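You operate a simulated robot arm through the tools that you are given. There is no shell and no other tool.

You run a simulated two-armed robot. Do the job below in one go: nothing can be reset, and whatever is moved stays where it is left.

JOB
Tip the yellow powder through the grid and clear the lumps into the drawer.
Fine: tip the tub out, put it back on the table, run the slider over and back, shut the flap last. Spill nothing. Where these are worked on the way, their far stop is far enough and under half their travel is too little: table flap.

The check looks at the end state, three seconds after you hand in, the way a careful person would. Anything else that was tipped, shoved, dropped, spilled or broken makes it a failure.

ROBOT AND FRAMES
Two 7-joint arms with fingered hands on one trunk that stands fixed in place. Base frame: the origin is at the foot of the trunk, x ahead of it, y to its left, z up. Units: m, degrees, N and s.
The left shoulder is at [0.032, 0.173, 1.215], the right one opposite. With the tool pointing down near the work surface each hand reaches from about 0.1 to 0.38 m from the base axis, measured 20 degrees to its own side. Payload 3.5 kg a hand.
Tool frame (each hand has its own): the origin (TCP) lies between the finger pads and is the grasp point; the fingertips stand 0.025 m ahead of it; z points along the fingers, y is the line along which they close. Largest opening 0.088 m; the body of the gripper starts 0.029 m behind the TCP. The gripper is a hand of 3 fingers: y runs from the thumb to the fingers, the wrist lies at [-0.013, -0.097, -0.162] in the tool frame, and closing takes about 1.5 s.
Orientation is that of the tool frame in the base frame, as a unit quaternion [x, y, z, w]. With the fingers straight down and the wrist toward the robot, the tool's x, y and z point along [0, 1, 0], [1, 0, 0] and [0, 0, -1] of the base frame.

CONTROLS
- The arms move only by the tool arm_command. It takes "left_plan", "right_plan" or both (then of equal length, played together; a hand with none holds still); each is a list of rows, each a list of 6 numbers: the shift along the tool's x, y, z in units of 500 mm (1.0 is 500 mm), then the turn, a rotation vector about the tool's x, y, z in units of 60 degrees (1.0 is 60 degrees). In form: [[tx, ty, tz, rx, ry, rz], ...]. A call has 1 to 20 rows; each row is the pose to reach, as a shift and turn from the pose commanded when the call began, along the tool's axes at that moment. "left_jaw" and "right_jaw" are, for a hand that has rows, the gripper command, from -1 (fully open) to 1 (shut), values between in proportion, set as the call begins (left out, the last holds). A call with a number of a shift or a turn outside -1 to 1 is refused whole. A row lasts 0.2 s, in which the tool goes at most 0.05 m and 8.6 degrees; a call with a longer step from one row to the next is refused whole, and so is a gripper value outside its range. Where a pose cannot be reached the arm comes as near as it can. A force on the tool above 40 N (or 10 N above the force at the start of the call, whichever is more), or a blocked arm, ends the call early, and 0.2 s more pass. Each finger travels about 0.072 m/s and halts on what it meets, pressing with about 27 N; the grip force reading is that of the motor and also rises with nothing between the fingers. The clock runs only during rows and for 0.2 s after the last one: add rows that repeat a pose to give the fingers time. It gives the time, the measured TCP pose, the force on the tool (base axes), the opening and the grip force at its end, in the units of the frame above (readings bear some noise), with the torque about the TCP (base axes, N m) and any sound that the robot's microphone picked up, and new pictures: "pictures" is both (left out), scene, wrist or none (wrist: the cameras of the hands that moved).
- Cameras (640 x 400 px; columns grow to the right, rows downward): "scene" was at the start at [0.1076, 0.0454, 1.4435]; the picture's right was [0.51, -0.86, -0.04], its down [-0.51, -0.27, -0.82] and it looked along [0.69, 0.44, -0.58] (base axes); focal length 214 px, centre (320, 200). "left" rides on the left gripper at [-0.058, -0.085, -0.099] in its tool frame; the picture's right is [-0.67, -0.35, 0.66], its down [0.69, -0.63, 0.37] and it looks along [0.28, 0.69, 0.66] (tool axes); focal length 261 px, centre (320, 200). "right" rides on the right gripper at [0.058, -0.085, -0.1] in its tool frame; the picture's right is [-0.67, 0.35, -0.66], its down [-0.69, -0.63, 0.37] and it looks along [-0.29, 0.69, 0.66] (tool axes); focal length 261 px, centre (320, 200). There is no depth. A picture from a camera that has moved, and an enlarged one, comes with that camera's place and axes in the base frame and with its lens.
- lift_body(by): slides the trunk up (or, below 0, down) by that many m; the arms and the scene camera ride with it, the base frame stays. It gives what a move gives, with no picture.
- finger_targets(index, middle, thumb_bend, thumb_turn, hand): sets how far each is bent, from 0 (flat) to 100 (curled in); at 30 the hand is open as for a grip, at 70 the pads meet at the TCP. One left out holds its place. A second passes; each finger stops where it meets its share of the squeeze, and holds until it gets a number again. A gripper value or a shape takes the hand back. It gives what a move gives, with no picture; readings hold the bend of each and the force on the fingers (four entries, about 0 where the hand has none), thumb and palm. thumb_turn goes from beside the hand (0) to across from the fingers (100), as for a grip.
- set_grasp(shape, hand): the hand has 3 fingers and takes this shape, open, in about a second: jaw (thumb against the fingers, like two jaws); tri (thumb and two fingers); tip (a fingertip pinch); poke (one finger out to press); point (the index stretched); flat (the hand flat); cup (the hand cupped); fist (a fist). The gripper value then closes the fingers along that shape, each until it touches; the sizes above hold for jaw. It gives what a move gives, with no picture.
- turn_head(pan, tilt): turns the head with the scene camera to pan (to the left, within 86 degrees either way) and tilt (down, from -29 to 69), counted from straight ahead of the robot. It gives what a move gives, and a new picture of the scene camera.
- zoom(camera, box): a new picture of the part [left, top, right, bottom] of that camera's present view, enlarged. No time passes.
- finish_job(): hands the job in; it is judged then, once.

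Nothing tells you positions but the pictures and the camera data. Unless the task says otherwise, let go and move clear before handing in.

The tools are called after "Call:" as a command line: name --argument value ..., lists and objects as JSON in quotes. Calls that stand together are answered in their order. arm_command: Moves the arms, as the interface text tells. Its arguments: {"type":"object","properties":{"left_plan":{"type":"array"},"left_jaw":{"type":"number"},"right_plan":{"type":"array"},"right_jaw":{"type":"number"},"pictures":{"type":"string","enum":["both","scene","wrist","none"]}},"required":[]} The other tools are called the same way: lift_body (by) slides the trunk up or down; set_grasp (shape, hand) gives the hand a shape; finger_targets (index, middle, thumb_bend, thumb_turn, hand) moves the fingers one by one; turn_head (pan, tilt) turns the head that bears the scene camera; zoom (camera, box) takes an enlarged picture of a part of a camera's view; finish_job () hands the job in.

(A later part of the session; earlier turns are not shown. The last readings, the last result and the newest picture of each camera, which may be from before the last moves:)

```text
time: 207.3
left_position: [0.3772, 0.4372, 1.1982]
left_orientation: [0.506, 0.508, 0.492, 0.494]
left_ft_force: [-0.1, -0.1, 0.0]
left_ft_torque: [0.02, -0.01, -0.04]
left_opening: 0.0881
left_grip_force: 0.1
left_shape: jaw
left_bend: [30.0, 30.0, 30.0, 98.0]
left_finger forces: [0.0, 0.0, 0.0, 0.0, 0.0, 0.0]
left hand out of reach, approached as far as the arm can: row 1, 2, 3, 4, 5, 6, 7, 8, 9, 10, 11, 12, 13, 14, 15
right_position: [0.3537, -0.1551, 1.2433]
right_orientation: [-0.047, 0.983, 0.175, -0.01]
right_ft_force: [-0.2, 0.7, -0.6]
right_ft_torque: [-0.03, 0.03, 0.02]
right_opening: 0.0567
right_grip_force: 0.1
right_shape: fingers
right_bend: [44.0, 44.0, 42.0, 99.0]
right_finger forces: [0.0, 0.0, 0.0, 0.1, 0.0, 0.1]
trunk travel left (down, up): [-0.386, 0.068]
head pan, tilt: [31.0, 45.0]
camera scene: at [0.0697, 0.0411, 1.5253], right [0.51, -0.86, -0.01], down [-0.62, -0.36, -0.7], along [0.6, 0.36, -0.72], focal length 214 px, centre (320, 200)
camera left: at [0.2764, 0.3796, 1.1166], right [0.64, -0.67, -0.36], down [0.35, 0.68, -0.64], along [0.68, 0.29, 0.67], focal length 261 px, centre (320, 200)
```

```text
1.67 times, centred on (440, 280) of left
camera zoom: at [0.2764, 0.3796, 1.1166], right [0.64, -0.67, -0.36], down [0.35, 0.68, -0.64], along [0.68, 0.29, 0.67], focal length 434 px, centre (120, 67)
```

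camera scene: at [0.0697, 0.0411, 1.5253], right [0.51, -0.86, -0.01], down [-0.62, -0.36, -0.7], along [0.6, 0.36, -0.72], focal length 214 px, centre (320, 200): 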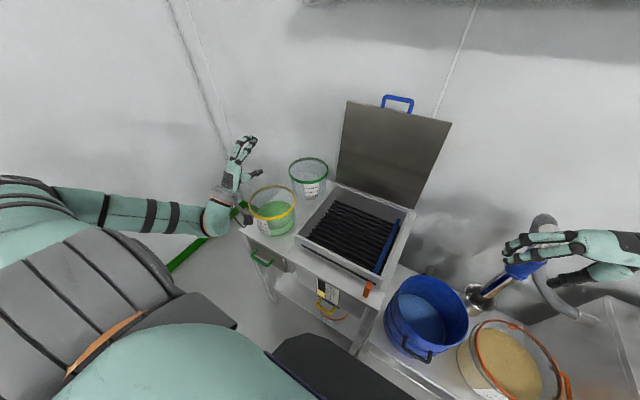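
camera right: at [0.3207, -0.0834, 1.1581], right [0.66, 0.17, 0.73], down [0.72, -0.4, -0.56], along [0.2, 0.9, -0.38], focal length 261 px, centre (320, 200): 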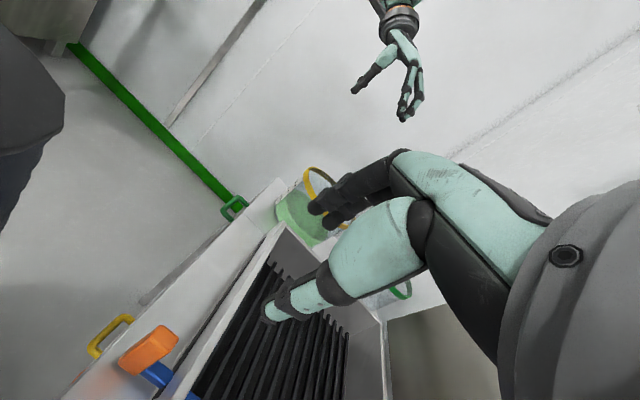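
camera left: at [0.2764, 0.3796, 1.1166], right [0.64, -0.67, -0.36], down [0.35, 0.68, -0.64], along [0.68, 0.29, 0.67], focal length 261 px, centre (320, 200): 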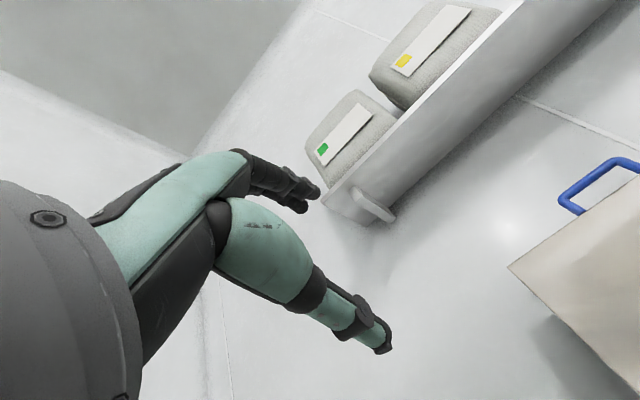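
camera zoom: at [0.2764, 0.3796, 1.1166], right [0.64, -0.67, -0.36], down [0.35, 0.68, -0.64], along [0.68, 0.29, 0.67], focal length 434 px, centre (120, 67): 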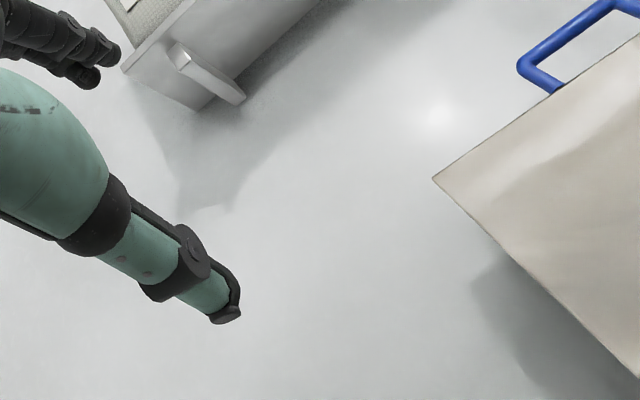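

Moving right fails in that orientation; earlier I moved right with tool-down, then pitched. I'll go back down, turn tool-down there, and repeat that order.

Call:
arm_command --left_plan '[[-0.02, -0.05, -0.05, 0, 0, 0], [-0.04, -0.1, -0.1, 0, 0, 0], [-0.06, -0.16, -0.15, 0, 0, 0], [-0.08, -0.21, -0.2, 0, 0, 0], [-0.1, -0.266, -0.24, 0, 0, 0], [-0.1, -0.266, -0.24, 0.13, 0, 0], [-0.1, -0.266, -0.24, 0.26, 0, 0], [-0.1, -0.266, -0.24, 0.39, 0, 0], [-0.1, -0.266, -0.24, 0.52, 0, 0], [-0.1, -0.266, -0.24, 0.65, 0, 0], [-0.1, -0.266, -0.24, 0.75, 0, 0], [-0.1, -0.266, -0.24, 0.75, 0, 0]]' --pictures "none"

Call:
arm_command --left_plan '[[0, 0, 0, 0.13, 0, 0], [0, 0, 0, 0.26, 0, 0], [0, 0, 0, 0.39, 0, 0], [0, 0, 0, 0.52, 0, 0], [0, 0, 0, 0.65, 0, 0], [0, 0, 0, 0.72, 0, 0], [0, 0, 0, 0.72, 0, 0]]' --pictures "scene"

```text
time: 209.9
left_position: [0.2148, 0.4385, 1.0864]
left_orientation: [0.656, 0.658, 0.259, 0.262]
left_ft_force: [0.1, -0.8, 0.2]
left_ft_torque: [-0.03, -0.03, 0.02]
left_opening: 0.0882
left_grip_force: 0.1
left_shape: jaw
left_bend: [30.0, 30.0, 30.0, 98.0]
left_finger forces: [0.0, 0.0, 0.0, 0.0, 0.0, 0.0]
left hand out of reach, approached as far as the arm can: row 7, 8, 9, 10, 11, 12
right_position: [0.3532, -0.1542, 1.2433]
right_orientation: [-0.047, 0.984, 0.174, -0.01]
right_ft_force: [0.1, -0.1, -0.6]
right_ft_torque: [0.02, 0.02, -0.02]
right_opening: 0.0568
right_grip_force: 0.1
right_shape: fingers
right_bend: [44.0, 44.0, 42.0, 99.0]
right_finger forces: [0.0, 0.1, 0.0, 0.0, 0.1, 0.0]
trunk travel left (down, up): [-0.386, 0.068]
head pan, tilt: [31.0, 45.0]
```

```text
time: 211.5
left_position: [0.2142, 0.4347, 1.08]
left_orientation: [0.706, 0.708, -0.001, 0.001]
left_ft_force: [-0.2, 0.5, 0.3]
left_ft_torque: [0.02, 0.0, 0.02]
left_opening: 0.0877
left_grip_force: 0.1
left_shape: jaw
left_bend: [30.0, 30.0, 30.0, 98.0]
left_finger forces: [0.1, 0.1, 0.0, 0.0, 0.0, 0.0]
right_position: [0.353, -0.1536, 1.2422]
right_orientation: [-0.047, 0.983, 0.175, -0.01]
right_ft_force: [-0.7, -0.8, 1.4]
right_ft_torque: [0.03, 0.01, 0.0]
right_opening: 0.0568
right_grip_force: 0.1
right_shape: fingers
right_bend: [44.0, 44.0, 42.0, 99.0]
right_finger forces: [0.1, 0.0, 0.0, 0.0, 0.0, 0.0]
trunk travel left (down, up): [-0.386, 0.068]
head pan, tilt: [31.0, 45.0]
camera scene: at [0.069, 0.0415, 1.5253], right [0.51, -0.86, -0.01], down [-0.62, -0.36, -0.7], along [0.6, 0.36, -0.72], focal length 214 px, centre (320, 200)
```

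scene: 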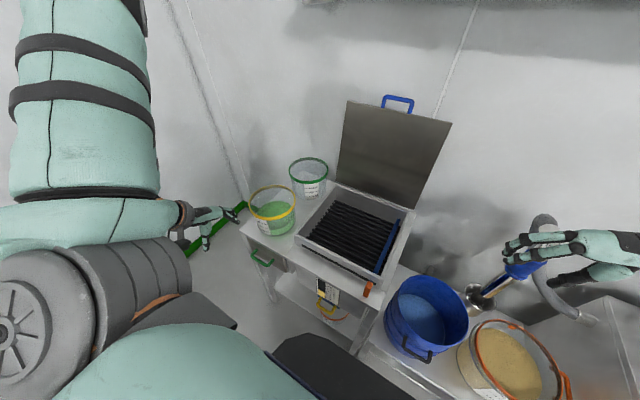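

The left arm is awkwardly wound up, so I'll use the right arm to swing the flap from its right edge instead. First I'll rotate the right hand toward a forward-left, palm-in orientation over free space.

Call:
arm_command --right_plan '[[-0.02, 0.01, 0.004, -0.085, 0.0164, 0.0956], [-0.04, 0.02, 0.008, -0.169, 0.0327, 0.191], [-0.06, 0.03, 0.012, -0.253, 0.049, 0.287], [-0.08, 0.045, 0.016, -0.338, 0.0655, 0.382], [-0.1, 0.057, 0.02, -0.422, 0.082, 0.478], [-0.1, 0.057, 0.02, -0.5067, 0.0982, 0.5736], [-0.1, 0.057, 0.02, -0.5067, 0.0982, 0.5736]]' --right_jaw -1 --pictures "scene"

```text
time: 213.1
left_position: [0.2136, 0.4357, 1.0801]
left_orientation: [0.707, 0.707, 0.0, 0.001]
left_ft_force: [0.5, -1.1, 0.9]
left_ft_torque: [-0.01, -0.04, 0.0]
left_opening: 0.0879
left_grip_force: 0.1
left_shape: jaw
left_bend: [30.0, 30.0, 30.0, 98.0]
left_finger forces: [0.0, 0.1, 0.0, 0.1, 0.1, 0.0]
right_position: [0.3994, -0.1211, 1.2431]
right_orientation: [0.238, 0.872, 0.409, -0.123]
right_ft_force: [0.8, 0.3, -0.4]
right_ft_torque: [0.01, 0.03, 0.0]
right_opening: 0.0877
right_grip_force: 0.1
right_shape: jaw
right_bend: [30.0, 30.0, 30.0, 98.0]
right_finger forces: [0.1, 0.1, 0.0, 0.0, 0.0, 0.0]
trunk travel left (down, up): [-0.386, 0.068]
head pan, tilt: [31.0, 45.0]
camera scene: at [0.0695, 0.0412, 1.5253], right [0.51, -0.86, -0.01], down [-0.62, -0.36, -0.7], along [0.6, 0.36, -0.72], focal length 214 px, centre (320, 200)
```

scene: 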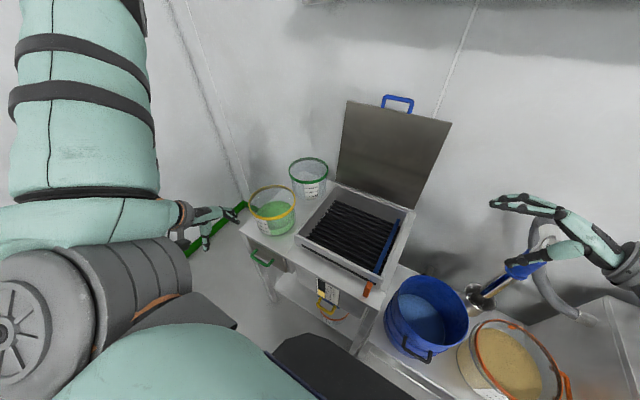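

Call:
arm_command --right_plan '[[-0.016, 0.014, 0.01, -0.085, 0.0164, 0.0956], [-0.031, 0.028, 0.02, -0.169, 0.0327, 0.191], [-0.047, 0.042, 0.03, -0.253, 0.049, 0.287], [-0.062, 0.056, 0.04, -0.338, 0.0655, 0.382], [-0.078, 0.07, 0.05, -0.422, 0.082, 0.478], [-0.092, 0.082, 0.057, -0.5067, 0.0982, 0.5736], [-0.092, 0.082, 0.057, -0.5067, 0.0982, 0.5736]]' --pictures "scene"

```text
time: 214.7
left_position: [0.2159, 0.433, 1.08]
left_orientation: [0.708, 0.707, 0.002, 0.002]
left_ft_force: [-0.4, -0.4, 0.1]
left_ft_torque: [0.0, -0.01, 0.02]
left_opening: 0.088
left_grip_force: 0.1
left_shape: jaw
left_bend: [30.0, 30.0, 30.0, 98.0]
left_finger forces: [0.0, 0.0, 0.0, 0.1, 0.0, 0.0]
right_position: [0.461, -0.0905, 1.2333]
right_orientation: [0.486, 0.62, 0.578, -0.214]
right_ft_force: [0.4, -0.3, 0.8]
right_ft_torque: [0.01, -0.02, -0.01]
right_opening: 0.0875
right_grip_force: 0.1
right_shape: jaw
right_bend: [30.0, 30.0, 30.0, 98.0]
right_finger forces: [0.1, 0.0, 0.1, 0.1, 0.1, 0.0]
trunk travel left (down, up): [-0.386, 0.068]
head pan, tilt: [31.0, 45.0]
camera scene: at [0.0695, 0.0406, 1.5254], right [0.51, -0.86, -0.01], down [-0.62, -0.36, -0.7], along [0.6, 0.36, -0.72], focal length 214 px, centre (320, 200)
```

scene: 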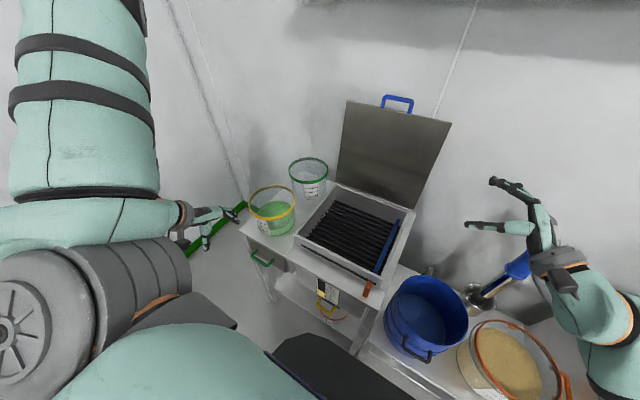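

Call:
arm_command --right_plan '[[-0.02, 0.015, 0.006, -0.085, 0.0164, 0.0956], [-0.04, 0.03, 0.012, -0.169, 0.0327, 0.191], [-0.06, 0.045, 0.018, -0.253, 0.049, 0.287], [-0.08, 0.06, 0.025, -0.338, 0.0655, 0.382], [-0.1, 0.076, 0.031, -0.422, 0.082, 0.478], [-0.118, 0.091, 0.037, -0.5067, 0.0982, 0.5736], [-0.118, 0.091, 0.037, -0.5067, 0.0982, 0.5736]]'

Call:
zoom --camera "scene" --box '[300, 60, 560, 260]'

```text
time: 215.8
left_position: [0.2172, 0.4317, 1.0801]
left_orientation: [0.708, 0.707, 0.0, 0.002]
left_ft_force: [0.1, -1.4, -0.7]
left_ft_torque: [0.03, -0.02, 0.04]
left_opening: 0.0878
left_grip_force: 0.0
left_shape: jaw
left_bend: [30.0, 30.0, 30.0, 98.0]
left_finger forces: [0.1, 0.1, 0.0, 0.0, 0.0, 0.0]
right_position: [0.5155, -0.1542, 1.1725]
right_orientation: [0.639, 0.439, 0.604, -0.183]
right_ft_force: [-0.7, -0.3, 0.3]
right_ft_torque: [-0.02, 0.02, -0.02]
right_opening: 0.0876
right_grip_force: 0.0
right_shape: jaw
right_bend: [30.0, 30.0, 30.0, 98.0]
right_finger forces: [0.0, 0.0, 0.0, 0.0, 0.0, 0.0]
right hand out of reach, approached as far as the arm can: row 4, 5
trunk travel left (down, up): [-0.386, 0.068]
head pan, tilt: [31.0, 45.0]
stopped in row 5 (right hand): the arm was blocked; the commanded pose is now the measured one
camera scene: at [0.0702, 0.038, 1.5254], right [0.51, -0.86, -0.01], down [-0.62, -0.36, -0.7], along [0.6, 0.37, -0.71], focal length 214 px, centre (320, 200)
camera right: at [0.3809, -0.1627, 1.2221], right [-0.05, -0.92, -0.39], down [-0.19, 0.39, -0.9], along [0.98, 0.03, -0.19], focal length 261 px, centre (320, 200)
```

scene: 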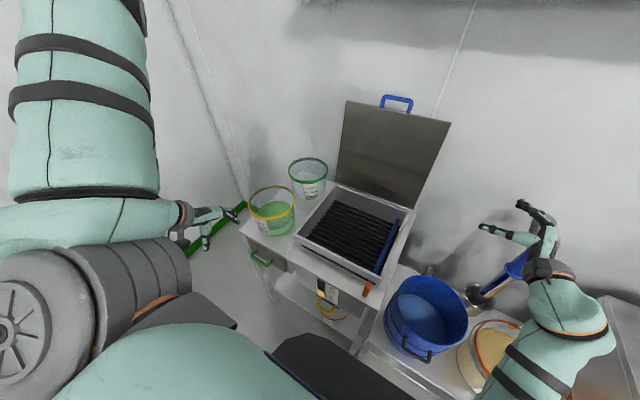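
right: 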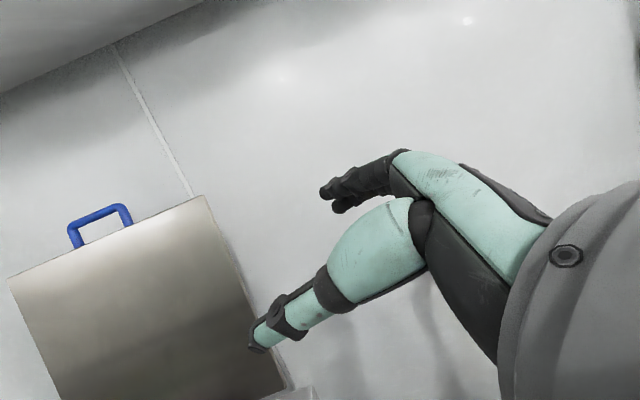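

```text
2.00 times, centred on (430, 160) of scene
camera zoom: at [0.0702, 0.038, 1.5254], right [0.51, -0.86, -0.01], down [-0.62, -0.36, -0.7], along [0.6, 0.37, -0.71], focal length 429 px, centre (100, 280)
```

zoom: 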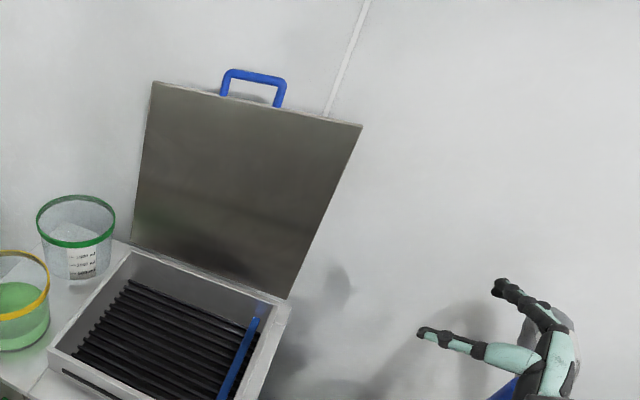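

The right arm reports a block. Let me check what it is near before moving.

Call:
zoom --camera "scene" --box '[380, 180, 640, 400]'

Call:
turn_head --pan -30 --tilt 40

```text
1.82 times, centred on (510, 290) of scene
camera zoom: at [0.0702, 0.038, 1.5254], right [0.51, -0.86, -0.01], down [-0.62, -0.36, -0.7], along [0.6, 0.37, -0.71], focal length 390 px, centre (-26, 36)
```

zoom: 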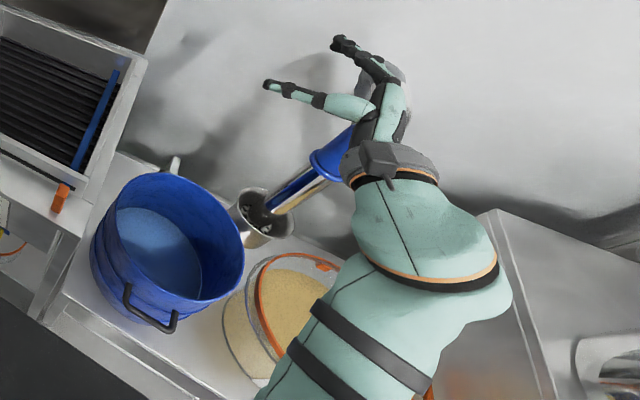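

```text
time: 217.1
left_position: [0.2147, 0.4344, 1.08]
left_orientation: [0.707, 0.707, 0.001, 0.002]
left_ft_force: [0.5, -0.5, 0.0]
left_ft_torque: [0.02, 0.0, 0.02]
left_opening: 0.088
left_grip_force: 0.0
left_shape: jaw
left_bend: [30.0, 30.0, 30.0, 98.0]
left_finger forces: [0.1, 0.0, 0.1, 0.0, 0.1, 0.0]
right_position: [0.5156, -0.1508, 1.1747]
right_orientation: [0.638, 0.44, 0.605, -0.184]
right_ft_force: [-1.3, -0.2, -0.4]
right_ft_torque: [0.0, -0.03, -0.01]
right_opening: 0.0878
right_grip_force: 0.0
right_shape: jaw
right_bend: [30.0, 30.0, 30.0, 98.0]
right_finger forces: [0.0, 0.0, 0.1, 0.0, 0.1, 0.0]
trunk travel left (down, up): [-0.386, 0.068]
head pan, tilt: [-30.0, 40.0]
camera scene: at [0.0736, -0.0435, 1.5325], right [-0.5, -0.87, 0.01], down [-0.57, 0.32, -0.76], along [0.65, -0.38, -0.65], focal length 214 px, centre (320, 200)
```

scene: 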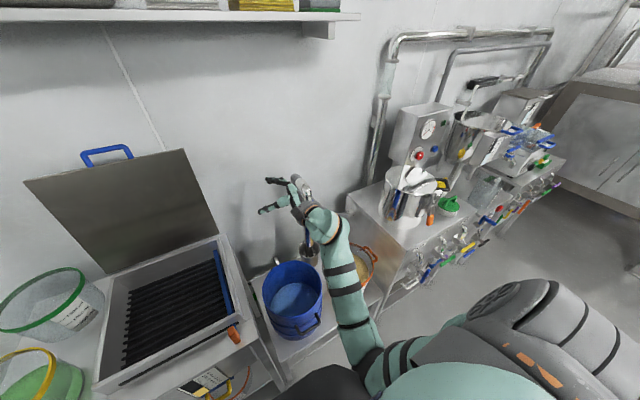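

The block seems to be the elbow against my own torso, as the tool feels no force. I'll go back to the previous orientation, slightly up and left.

Call:
arm_command --right_plan '[[0.05, -0.01, 0.01, 0, 0, 0], [0.09, -0.03, 0.03, 0.08, 0.026, -0.076], [0.135, -0.05, 0.05, 0.16, 0.053, -0.153], [0.135, -0.073, 0.071, 0.243, 0.08, -0.23], [0.135, -0.073, 0.071, 0.3237, 0.1057, -0.3058], [0.135, -0.073, 0.071, 0.3237, 0.1057, -0.3058]]'

Call:
lift_body --by -0.1

Call:
turn_head --pan 5 --tilt 40

```text
time: 218.5
left_position: [0.2153, 0.4356, 1.0799]
left_orientation: [0.707, 0.707, 0.0, 0.003]
left_ft_force: [0.7, -0.3, 0.2]
left_ft_torque: [-0.01, -0.04, -0.01]
left_opening: 0.088
left_grip_force: 0.0
left_shape: jaw
left_bend: [30.0, 30.0, 30.0, 98.0]
left_finger forces: [0.0, 0.0, 0.1, 0.0, 0.0, 0.0]
right_position: [0.4998, -0.0776, 1.2213]
right_orientation: [0.485, 0.62, 0.578, -0.215]
right_ft_force: [0.3, -0.2, 0.3]
right_ft_torque: [0.0, 0.01, 0.01]
right_opening: 0.088
right_grip_force: 0.0
right_shape: jaw
right_bend: [30.0, 30.0, 30.0, 98.0]
right_finger forces: [0.0, 0.0, 0.0, 0.1, 0.0, 0.0]
right hand out of reach, approached as far as the arm can: row 1, 2
trunk travel left (down, up): [-0.386, 0.068]
head pan, tilt: [-30.0, 40.0]
camera scene: at [0.0734, -0.0422, 1.5326], right [-0.5, -0.87, 0.01], down [-0.57, 0.32, -0.76], along [0.65, -0.38, -0.65], focal length 214 px, centre (320, 200)
camera right: at [0.3732, -0.1374, 1.2492], right [0.39, -0.89, -0.22], down [-0.13, 0.18, -0.97], along [0.91, 0.41, -0.04], focal length 261 px, centre (320, 200)
```

scene: 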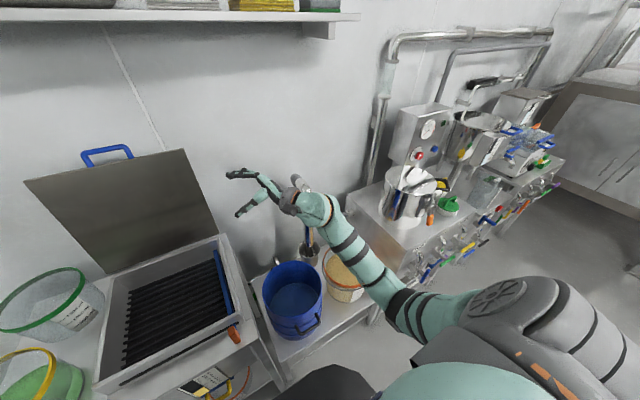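
right: 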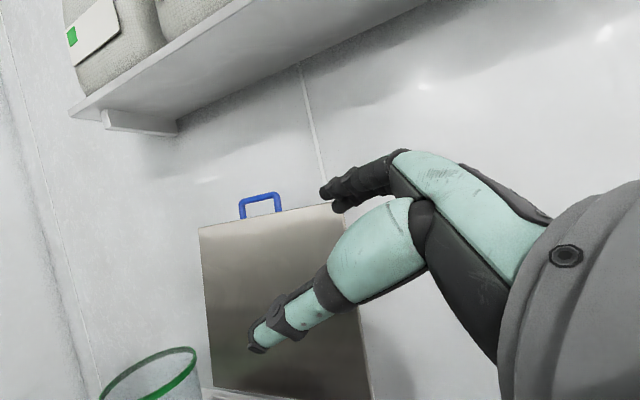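

```text
time: 219.8
left_position: [0.214, 0.4341, 0.9801]
left_orientation: [0.707, 0.707, 0.0, 0.003]
left_ft_force: [0.4, -0.7, 0.1]
left_ft_torque: [0.0, -0.01, -0.05]
left_opening: 0.0876
left_grip_force: 0.0
left_shape: jaw
left_bend: [30.0, 30.0, 30.0, 98.0]
left_finger forces: [0.1, 0.0, 0.0, 0.1, 0.0, 0.1]
right_position: [0.5006, -0.0791, 1.1195]
right_orientation: [0.486, 0.62, 0.578, -0.213]
right_ft_force: [0.2, -0.5, -1.0]
right_ft_torque: [0.04, -0.01, -0.01]
right_opening: 0.0878
right_grip_force: 0.1
right_shape: jaw
right_bend: [30.0, 30.0, 30.0, 98.0]
right_finger forces: [0.1, 0.1, 0.1, 0.0, 0.0, 0.0]
trunk travel left (down, up): [-0.286, 0.168]
head pan, tilt: [-30.0, 40.0]
```

```text
time: 220.8
left_position: [0.2151, 0.4339, 0.9801]
left_orientation: [0.707, 0.707, -0.001, 0.002]
left_ft_force: [-1.7, -0.5, 0.2]
left_ft_torque: [0.01, -0.01, 0.02]
left_opening: 0.0882
left_grip_force: 0.0
left_shape: jaw
left_bend: [30.0, 30.0, 30.0, 98.0]
left_finger forces: [0.1, 0.0, 0.0, 0.0, 0.0, 0.0]
right_position: [0.5003, -0.0809, 1.1198]
right_orientation: [0.486, 0.619, 0.578, -0.214]
right_ft_force: [0.7, 0.1, 0.6]
right_ft_torque: [0.0, 0.0, -0.01]
right_opening: 0.0878
right_grip_force: 0.1
right_shape: jaw
right_bend: [30.0, 30.0, 30.0, 98.0]
right_finger forces: [0.0, 0.1, 0.0, 0.1, 0.0, 0.0]
trunk travel left (down, up): [-0.286, 0.168]
head pan, tilt: [5.0, 40.0]
camera scene: at [0.1173, 0.0065, 1.4237], right [0.09, -1.0, -0.01], down [-0.7, -0.06, -0.71], along [0.71, 0.07, -0.7], focal length 214 px, centre (320, 200)
```

scene: 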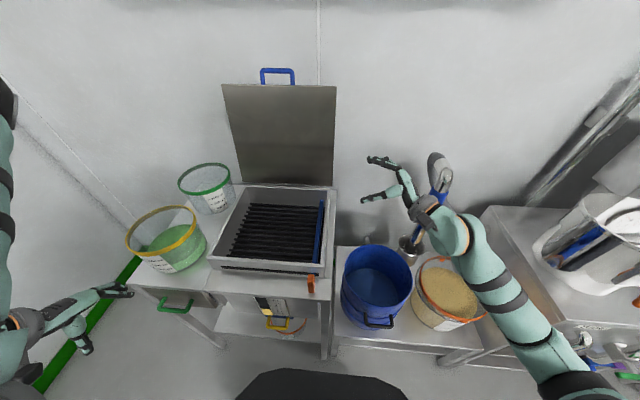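

Good frontal view. The right elbow is out now; I'll move the right hand forward toward the flap's right edge.

Call:
arm_command --right_plan '[[-0.02, 0.042, 0.021, 0, 0, 0], [-0.039, 0.083, 0.042, 0, 0, 0], [-0.058, 0.125, 0.063, 0, 0, 0], [-0.078, 0.166, 0.084, 0, 0, 0], [-0.098, 0.208, 0.105, 0, 0, 0], [-0.117, 0.249, 0.126, 0, 0, 0], [-0.117, 0.249, 0.126, 0, 0, 0]]'

Call:
zoom --camera "scene" --box '[200, 50, 460, 230]'

```text
time: 222.4
left_position: [0.2147, 0.4336, 0.9803]
left_orientation: [0.706, 0.708, 0.0, 0.002]
left_ft_force: [-0.9, 0.4, -1.3]
left_ft_torque: [-0.01, 0.0, -0.01]
left_opening: 0.088
left_grip_force: 0.0
left_shape: jaw
left_bend: [30.0, 30.0, 30.0, 98.0]
left_finger forces: [0.0, 0.0, 0.1, 0.0, 0.0, 0.1]
right_position: [0.6506, -0.0588, 1.1178]
right_orientation: [0.486, 0.619, 0.578, -0.214]
right_ft_force: [-1.1, 0.1, -0.1]
right_ft_torque: [-0.01, 0.0, 0.01]
right_opening: 0.0876
right_grip_force: 0.1
right_shape: jaw
right_bend: [30.0, 30.0, 30.0, 98.0]
right_finger forces: [0.0, 0.0, 0.1, 0.0, 0.0, 0.0]
trunk travel left (down, up): [-0.286, 0.168]
head pan, tilt: [5.0, 40.0]
camera scene: at [0.1169, 0.0064, 1.4237], right [0.09, -1.0, -0.01], down [-0.7, -0.06, -0.72], along [0.71, 0.07, -0.7], focal length 214 px, centre (320, 200)
camera right: at [0.5239, -0.1187, 1.1459], right [0.39, -0.89, -0.22], down [-0.13, 0.18, -0.97], along [0.91, 0.41, -0.04], focal length 261 px, centre (320, 200)
```

scene: 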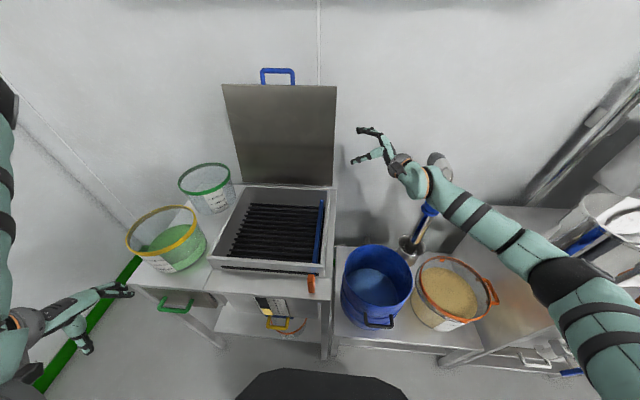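
right: 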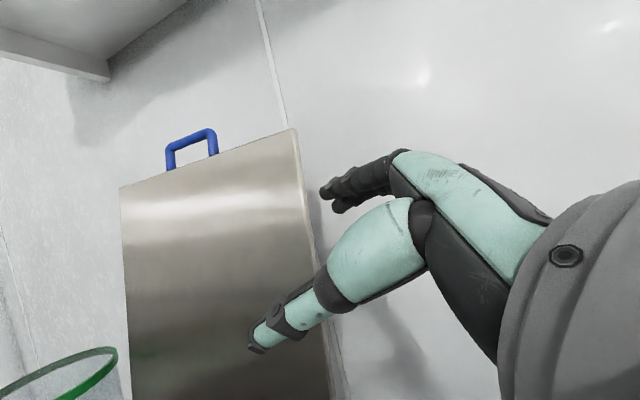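

```text
2.22 times, centred on (330, 140) of scene
camera zoom: at [0.1169, 0.0064, 1.4237], right [0.09, -1.0, -0.01], down [-0.7, -0.06, -0.72], along [0.71, 0.07, -0.7], focal length 477 px, centre (298, 333)
```

zoom: 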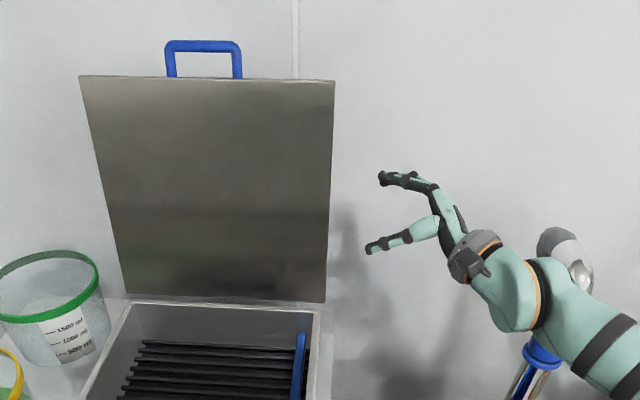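

The hand is beside the flap's right edge. I'll move forward past the edge while turning slightly more forward, keeping the fingers just right of it.

Call:
arm_command --right_plan '[[-0.015, 0.028, 0.018, -0.046, -0.028, 0.013], [-0.03, 0.056, 0.037, -0.092, -0.057, 0.027], [-0.045, 0.084, 0.055, -0.138, -0.085, 0.04], [-0.058, 0.112, 0.073, -0.184, -0.113, 0.053], [-0.07, 0.14, 0.1, -0.23, -0.142, 0.067], [-0.078, 0.16, 0.135, -0.276, -0.17, 0.08], [-0.078, 0.16, 0.135, -0.276, -0.17, 0.08]]'

Call:
zoom --camera "scene" --box '[260, 60, 440, 200]'

```text
time: 224.0
left_position: [0.2161, 0.4341, 0.9783]
left_orientation: [0.707, 0.708, 0.001, 0.001]
left_ft_force: [-0.3, 0.5, -0.5]
left_ft_torque: [-0.01, 0.04, 0.02]
left_opening: 0.088
left_grip_force: 0.0
left_shape: jaw
left_bend: [30.0, 30.0, 30.0, 98.0]
left_finger forces: [0.0, 0.0, 0.0, 0.0, 0.0, 0.0]
right_position: [0.7564, -0.0237, 1.1109]
right_orientation: [0.587, 0.525, 0.606, -0.111]
right_ft_force: [0.6, -0.3, 0.3]
right_ft_torque: [0.0, -0.01, 0.01]
right_opening: 0.0876
right_grip_force: 0.0
right_shape: jaw
right_bend: [30.0, 30.0, 30.0, 98.0]
right_finger forces: [0.0, 0.0, 0.1, 0.1, 0.0, 0.0]
trunk travel left (down, up): [-0.286, 0.168]
head pan, tilt: [5.0, 40.0]
camera scene: at [0.1171, 0.006, 1.4237], right [0.09, -1.0, -0.01], down [-0.7, -0.06, -0.71], along [0.71, 0.07, -0.7], focal length 214 px, centre (320, 200)
camera right: at [0.6161, -0.035, 1.1395], right [0.06, -0.97, -0.22], down [-0.06, 0.22, -0.97], along [1.0, 0.07, -0.04], focal length 261 px, centre (320, 200)
```

scene: 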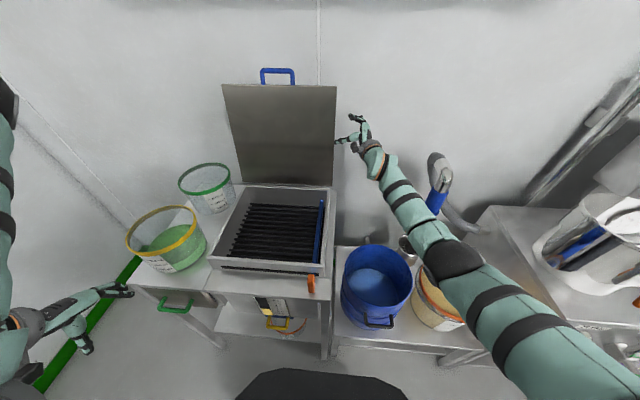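
right: 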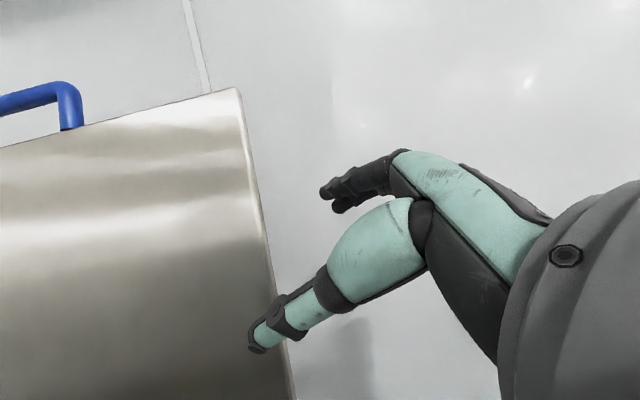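

```text
2.86 times, centred on (350, 130) of scene
camera zoom: at [0.1171, 0.006, 1.4237], right [0.09, -1.0, -0.01], down [-0.7, -0.06, -0.71], along [0.71, 0.07, -0.7], focal length 613 px, centre (234, 400)
```

zoom: 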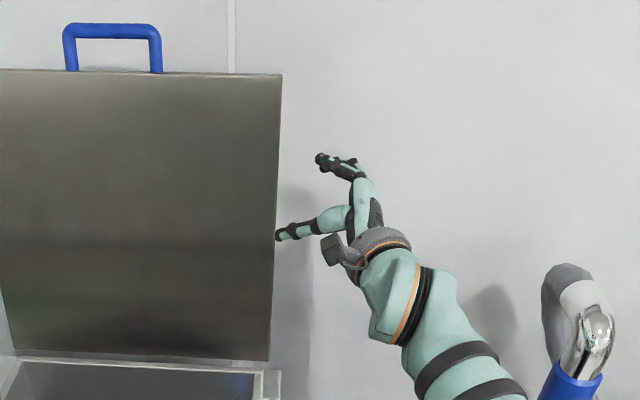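

Fingers are beyond the edge plane and the thumb is in front. I'll slide left so the fingers pass behind the flap.

Call:
arm_command --right_plan '[[0.011, -0.01, 0.017, 0, 0, 0], [0.022, -0.019, 0.035, 0, 0, 0], [0.033, -0.029, 0.052, 0, 0, 0], [0.0434, -0.038, 0.069, 0, 0, 0], [0.0434, -0.038, 0.069, 0, 0, 0]]'

Call:
zoom --camera "scene" --box '[260, 60, 440, 200]'

```text
time: 225.2
left_position: [0.2134, 0.433, 0.9807]
left_orientation: [0.707, 0.707, 0.001, 0.001]
left_ft_force: [-0.4, -0.2, 0.5]
left_ft_torque: [0.02, -0.02, 0.02]
left_opening: 0.0881
left_grip_force: 0.0
left_shape: jaw
left_bend: [30.0, 30.0, 30.0, 98.0]
left_finger forces: [0.1, 0.0, 0.0, 0.0, 0.0, 0.1]
right_position: [0.7553, 0.021, 1.1114]
right_orientation: [0.586, 0.526, 0.606, -0.111]
right_ft_force: [0.1, -0.6, -0.1]
right_ft_torque: [0.0, 0.06, -0.06]
right_opening: 0.0877
right_grip_force: 0.0
right_shape: jaw
right_bend: [30.0, 30.0, 30.0, 98.0]
right_finger forces: [0.5, 0.1, 0.1, 0.0, 0.0, 0.1]
trunk travel left (down, up): [-0.286, 0.168]
head pan, tilt: [5.0, 40.0]
camera scene: at [0.1173, 0.0061, 1.4237], right [0.09, -1.0, -0.01], down [-0.7, -0.06, -0.71], along [0.71, 0.07, -0.7], focal length 214 px, centre (320, 200)
camera right: at [0.6152, 0.0092, 1.1397], right [0.06, -0.97, -0.22], down [-0.06, 0.22, -0.97], along [1.0, 0.07, -0.04], focal length 261 px, centre (320, 200)
```

scene: 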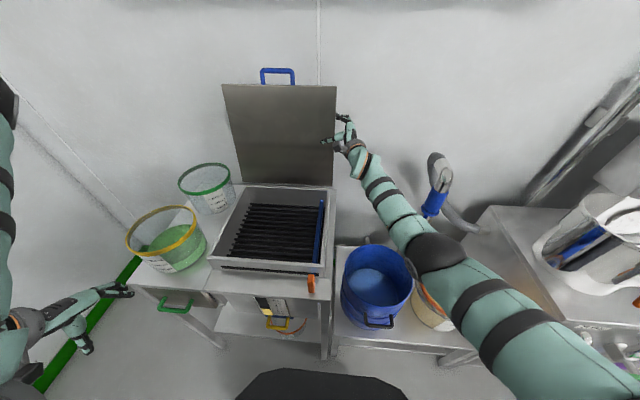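
right: 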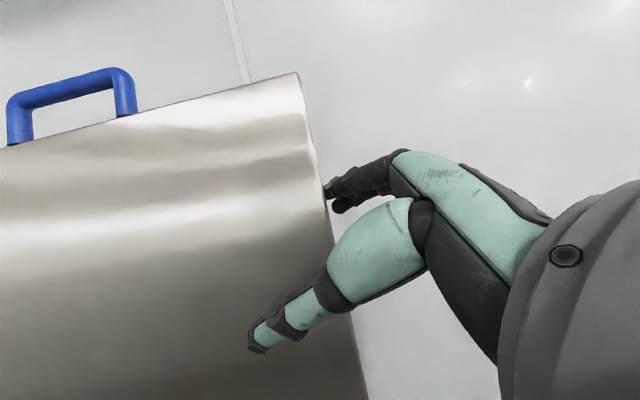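

```text
2.86 times, centred on (350, 130) of scene
camera zoom: at [0.1173, 0.0061, 1.4237], right [0.09, -1.0, -0.01], down [-0.7, -0.06, -0.71], along [0.71, 0.07, -0.7], focal length 613 px, centre (234, 400)
```

zoom: 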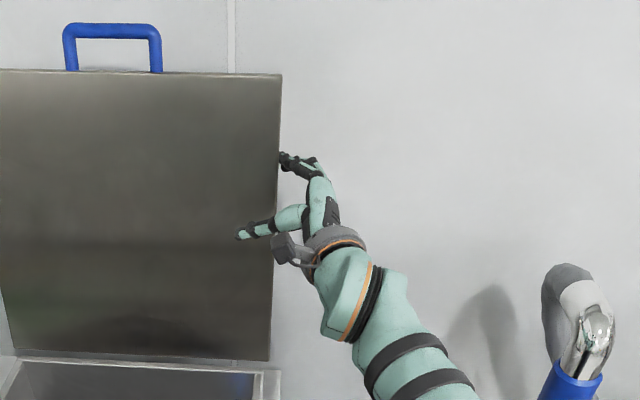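

The fingertips are at the edge. I'll slide another 2 cm left and watch the force.

Call:
arm_command --right_plan '[[0.006, -0.005, 0.009, 0, 0, 0], [0.012, -0.011, 0.019, 0, 0, 0], [0.02, -0.017, 0.031, 0, 0, 0], [0.02, -0.017, 0.031, 0, 0, 0]]'

Call:
zoom --camera "right" --box '[200, 100, 440, 300]'

```text
time: 226.2
left_position: [0.2152, 0.4302, 0.982]
left_orientation: [0.707, 0.707, 0.002, 0.001]
left_ft_force: [0.2, 1.0, 0.7]
left_ft_torque: [-0.03, -0.02, -0.02]
left_opening: 0.088
left_grip_force: 0.1
left_shape: jaw
left_bend: [30.0, 30.0, 30.0, 98.0]
left_finger forces: [0.1, 0.0, 0.0, 0.1, 0.0, 0.1]
right_position: [0.7531, 0.037, 1.1116]
right_orientation: [0.587, 0.524, 0.607, -0.111]
right_ft_force: [-4.7, -24.4, -3.5]
right_ft_torque: [0.71, 0.03, -1.1]
right_opening: 0.0881
right_grip_force: 0.2
right_shape: jaw
right_bend: [22.0, 30.0, 30.0, 98.0]
right_finger forces: [26.6, 0.0, 0.0, 0.0, 0.1, 0.1]
trunk travel left (down, up): [-0.286, 0.168]
head pan, tilt: [5.0, 40.0]
camera scene: at [0.1167, -0.0001, 1.4237], right [0.09, -1.0, -0.01], down [-0.7, -0.05, -0.72], along [0.71, 0.07, -0.7], focal length 214 px, centre (320, 200)
camera right: at [0.6146, 0.0253, 1.1402], right [0.06, -0.97, -0.22], down [-0.06, 0.22, -0.97], along [1.0, 0.07, -0.04], focal length 261 px, centre (320, 200)
```

scene: 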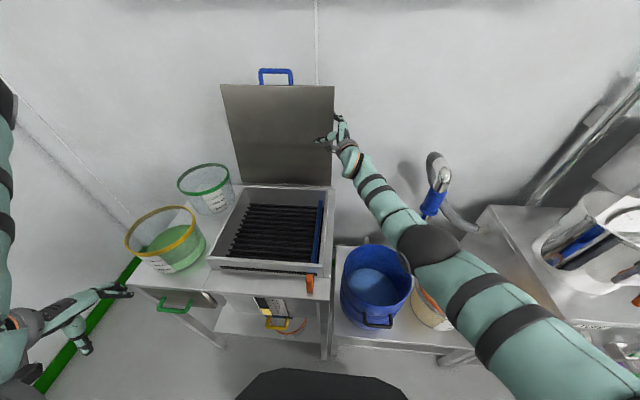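
right: 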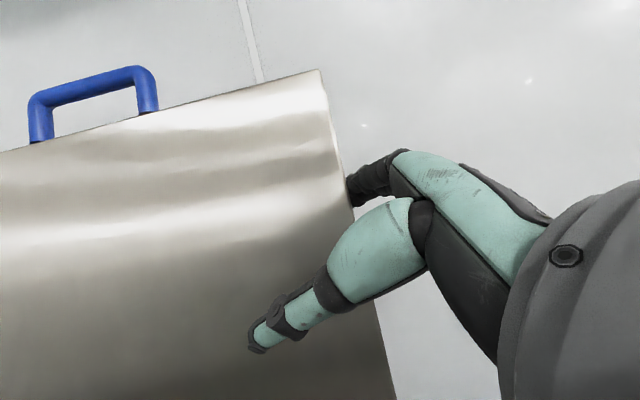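

```text
2.00 times, centred on (320, 200) of right
camera zoom: at [0.6146, 0.0253, 1.1402], right [0.06, -0.97, -0.22], down [-0.06, 0.22, -0.97], along [1.0, 0.07, -0.04], focal length 521 px, centre (320, 200)
```

zoom: 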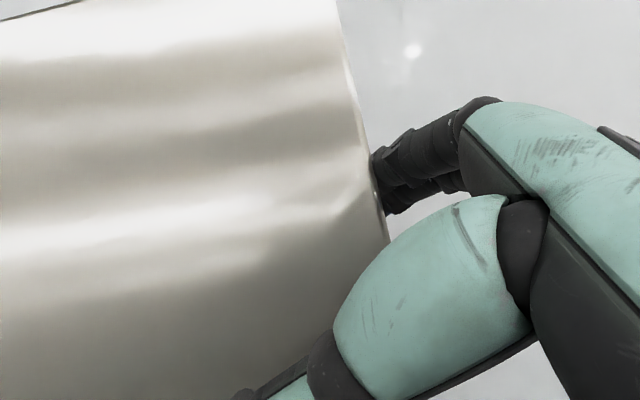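

The fingertips are behind the flap, with one finger leaning on its edge. I'll ease off slightly and close to pinch the edge.

Call:
arm_command --right_plan '[[-0.012, 0.01, -0.018, 0, 0, 0], [-0.012, 0.01, -0.018, 0, 0, 0], [-0.012, 0.01, -0.018, 0, 0, 0], [-0.012, 0.01, -0.018, 0, 0, 0], [-0.012, 0.01, -0.018, 0, 0, 0], [-0.012, 0.01, -0.018, 0, 0, 0], [-0.012, 0.01, -0.018, 0, 0, 0]]' --right_jaw 1

Call:
zoom --camera "right" --box '[200, 100, 440, 300]'

```text
time: 227.8
left_position: [0.215, 0.4309, 0.9809]
left_orientation: [0.707, 0.707, 0.001, 0.002]
left_ft_force: [-0.1, -0.3, -1.9]
left_ft_torque: [-0.02, -0.03, -0.01]
left_opening: 0.088
left_grip_force: 0.0
left_shape: jaw
left_bend: [30.0, 30.0, 30.0, 98.0]
left_finger forces: [0.0, 0.1, 0.0, 0.0, 0.0, 0.1]
right_position: [0.7542, 0.0278, 1.1124]
right_orientation: [0.587, 0.524, 0.607, -0.11]
right_ft_force: [3.0, -13.9, 6.1]
right_ft_torque: [0.27, 0.02, -0.26]
right_opening: 0.0282
right_grip_force: 27.0
right_shape: jaw
right_bend: [29.0, 39.0, 44.0, 100.0]
right_finger forces: [20.7, 8.5, 0.0, 0.0, 19.0, 0.0]
trunk travel left (down, up): [-0.286, 0.168]
head pan, tilt: [5.0, 40.0]
camera scene: at [0.1168, 0.0027, 1.4238], right [0.09, -1.0, -0.01], down [-0.7, -0.05, -0.72], along [0.71, 0.07, -0.7], focal length 214 px, centre (320, 200)
camera right: at [0.615, 0.0163, 1.1397], right [0.06, -0.97, -0.22], down [-0.06, 0.22, -0.97], along [1.0, 0.07, -0.04], focal length 261 px, centre (320, 200)
```

scene: 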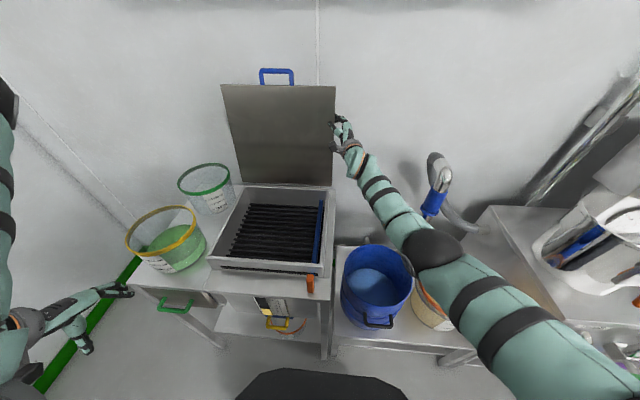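
right: 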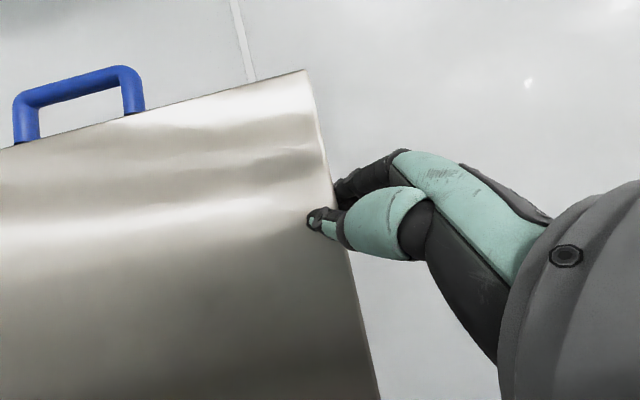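

```text
2.00 times, centred on (320, 200) of right
camera zoom: at [0.615, 0.0163, 1.1397], right [0.06, -0.97, -0.22], down [-0.06, 0.22, -0.97], along [1.0, 0.07, -0.04], focal length 521 px, centre (320, 200)
```

zoom: 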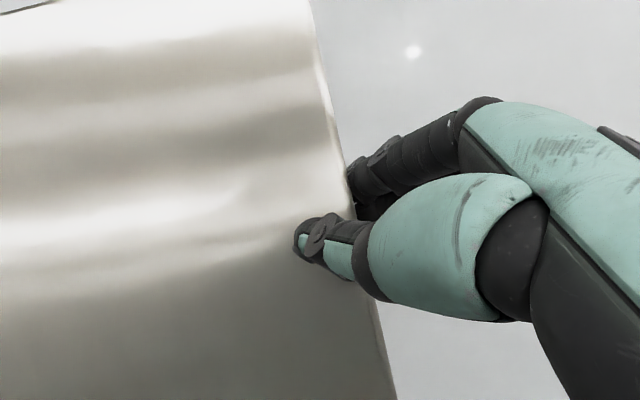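

The edge is pinched front and back. I'll pull the flap toward me slowly along its arc.

Call:
arm_command --right_plan '[[0.005, -0.022, -0.016, 0, 0, 0], [0.01, -0.045, -0.031, 0, 0, 0], [0.014, -0.067, -0.047, 0, 0, 0], [0.019, -0.09, -0.062, 0, 0, 0], [0.023, -0.112, -0.077, 0, 0, 0], [0.028, -0.134, -0.092, 0, 0, 0], [0.032, -0.154, -0.106, 0, 0, 0], [0.032, -0.154, -0.106, 0, 0, 0]]'

```text
time: 229.8
left_position: [0.2155, 0.4347, 0.9794]
left_orientation: [0.707, 0.707, 0.0, 0.002]
left_ft_force: [-0.7, 0.5, 0.9]
left_ft_torque: [-0.01, -0.01, 0.0]
left_opening: 0.0881
left_grip_force: 0.1
left_shape: jaw
left_bend: [30.0, 30.0, 30.0, 98.0]
left_finger forces: [0.1, 0.0, 0.0, 0.0, 0.0, 0.1]
right_position: [0.6742, 0.0037, 1.1007]
right_orientation: [0.593, 0.53, 0.601, -0.079]
right_ft_force: [-0.4, -0.3, 0.1]
right_ft_torque: [0.02, 0.0, -0.02]
right_opening: 0.0224
right_grip_force: 27.7
right_shape: jaw
right_bend: [47.0, 45.0, 73.0, 100.0]
right_finger forces: [0.0, 0.1, 0.0, 0.1, 0.1, 0.1]
trunk travel left (down, up): [-0.286, 0.168]
head pan, tilt: [5.0, 40.0]
stopped in row 8 (right hand): the arm was blocked; the commanded pose is now the measured one
camera scene: at [0.1171, 0.0076, 1.4237], right [0.09, -1.0, -0.01], down [-0.7, -0.06, -0.71], along [0.71, 0.07, -0.7], focal length 214 px, centre (320, 200)
camera right: at [0.5326, -0.0022, 1.1256], right [0.03, -0.98, -0.17], down [-0.03, 0.17, -0.98], along [1.0, 0.04, -0.02], focal length 261 px, centre (320, 200)
```

scene: 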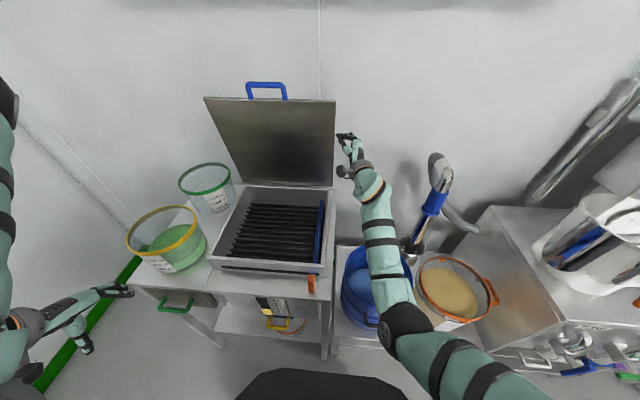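
right: 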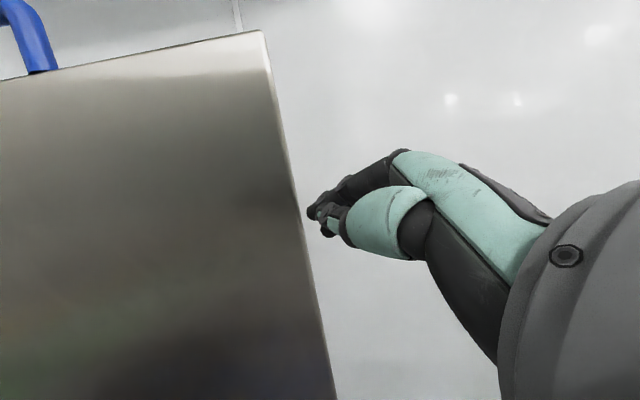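

The flap came forward part-way and stays there by friction; my hand slipped off as the right elbow came low near the bucket. I'll raise the trunk to lift the elbow and check the bucket.

Call:
lift_body --by 0.1

Call:
arm_command --right_plan '[[0.0, 0.0, -0.03, 0, 0, 0], [0.0, 0.02, -0.05, 0, 0, 0], [0.0, 0.02, -0.05, 0, 0, 0]]' --right_jaw -1

Call:
zoom --camera "scene" --box '[200, 40, 460, 220]'

Call:
zoom --camera "scene" --box '[300, 200, 520, 360]'

```text
time: 231.1
left_position: [0.216, 0.4354, 1.0794]
left_orientation: [0.708, 0.707, 0.0, 0.001]
left_ft_force: [-0.1, 0.2, 0.1]
left_ft_torque: [0.0, -0.04, 0.02]
left_opening: 0.088
left_grip_force: 0.2
left_shape: jaw
left_bend: [30.0, 30.0, 30.0, 98.0]
left_finger forces: [0.1, 0.1, 0.1, 0.0, 0.0, 0.0]
right_position: [0.6721, 0.0072, 1.1987]
right_orientation: [0.592, 0.529, 0.602, -0.085]
right_ft_force: [0.5, -0.2, 0.6]
right_ft_torque: [0.0, -0.01, 0.0]
right_opening: 0.0224
right_grip_force: 26.5
right_shape: jaw
right_bend: [47.0, 45.0, 73.0, 100.0]
right_finger forces: [0.0, 0.0, 0.1, 0.0, 0.0, 0.1]
trunk travel left (down, up): [-0.386, 0.068]
head pan, tilt: [5.0, 40.0]
```

```text
time: 231.9
left_position: [0.2149, 0.4336, 1.0799]
left_orientation: [0.708, 0.707, -0.001, 0.002]
left_ft_force: [0.1, 1.0, 1.5]
left_ft_torque: [0.02, 0.02, 0.0]
left_opening: 0.0878
left_grip_force: 0.1
left_shape: jaw
left_bend: [30.0, 30.0, 30.0, 98.0]
left_finger forces: [0.0, 0.1, 0.1, 0.0, 0.1, 0.0]
right_position: [0.6626, -0.0173, 1.2118]
right_orientation: [0.592, 0.529, 0.602, -0.084]
right_ft_force: [0.3, -0.1, -0.4]
right_ft_torque: [0.02, 0.01, 0.0]
right_opening: 0.0876
right_grip_force: 0.0
right_shape: jaw
right_bend: [30.0, 30.0, 30.0, 98.0]
right_finger forces: [0.1, 0.0, 0.0, 0.0, 0.0, 0.0]
trunk travel left (down, up): [-0.386, 0.068]
head pan, tilt: [5.0, 40.0]
camera scene: at [0.0851, 0.007, 1.5324], right [0.09, -1.0, 0.0], down [-0.65, -0.06, -0.76], along [0.75, 0.07, -0.65], focal length 214 px, centre (320, 200)
camera right: at [0.5225, -0.0232, 1.2379], right [0.04, -0.98, -0.18], down [-0.03, 0.18, -0.98], along [1.0, 0.04, -0.03], focal length 261 px, centre (320, 200)
```

scene: 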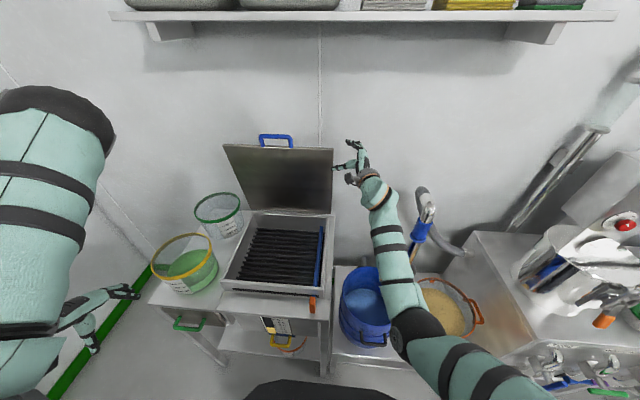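
right: 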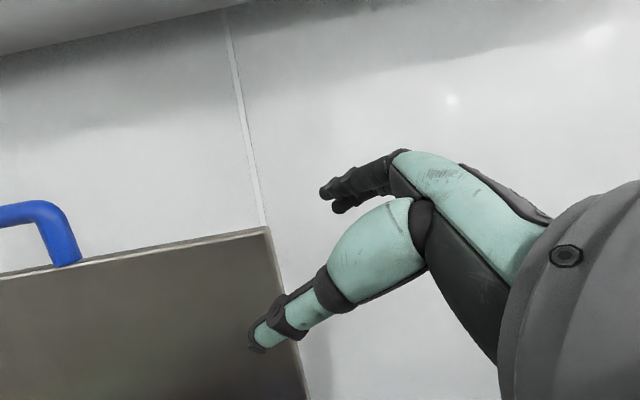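

```text
2.22 times, centred on (330, 130) of scene
camera zoom: at [0.0851, 0.007, 1.5324], right [0.09, -1.0, 0.0], down [-0.65, -0.06, -0.76], along [0.75, 0.07, -0.65], focal length 477 px, centre (298, 356)
```

zoom: 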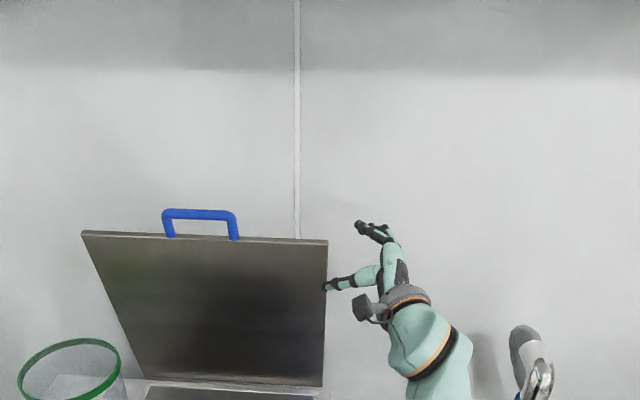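

```text
2.50 times, centred on (410, 280) of scene
camera zoom: at [0.0851, 0.007, 1.5324], right [0.09, -1.0, 0.0], down [-0.65, -0.06, -0.76], along [0.75, 0.07, -0.65], focal length 536 px, centre (95, 0)
```

zoom: 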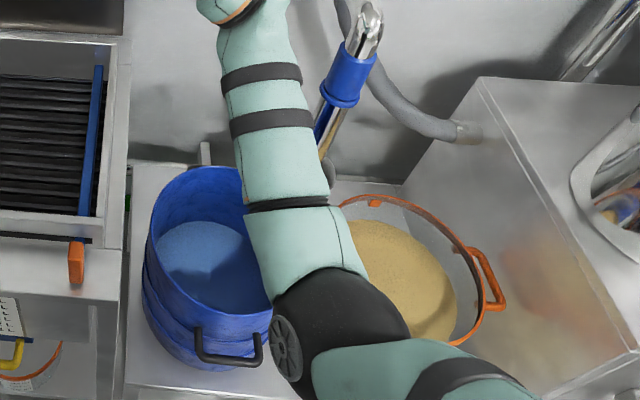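

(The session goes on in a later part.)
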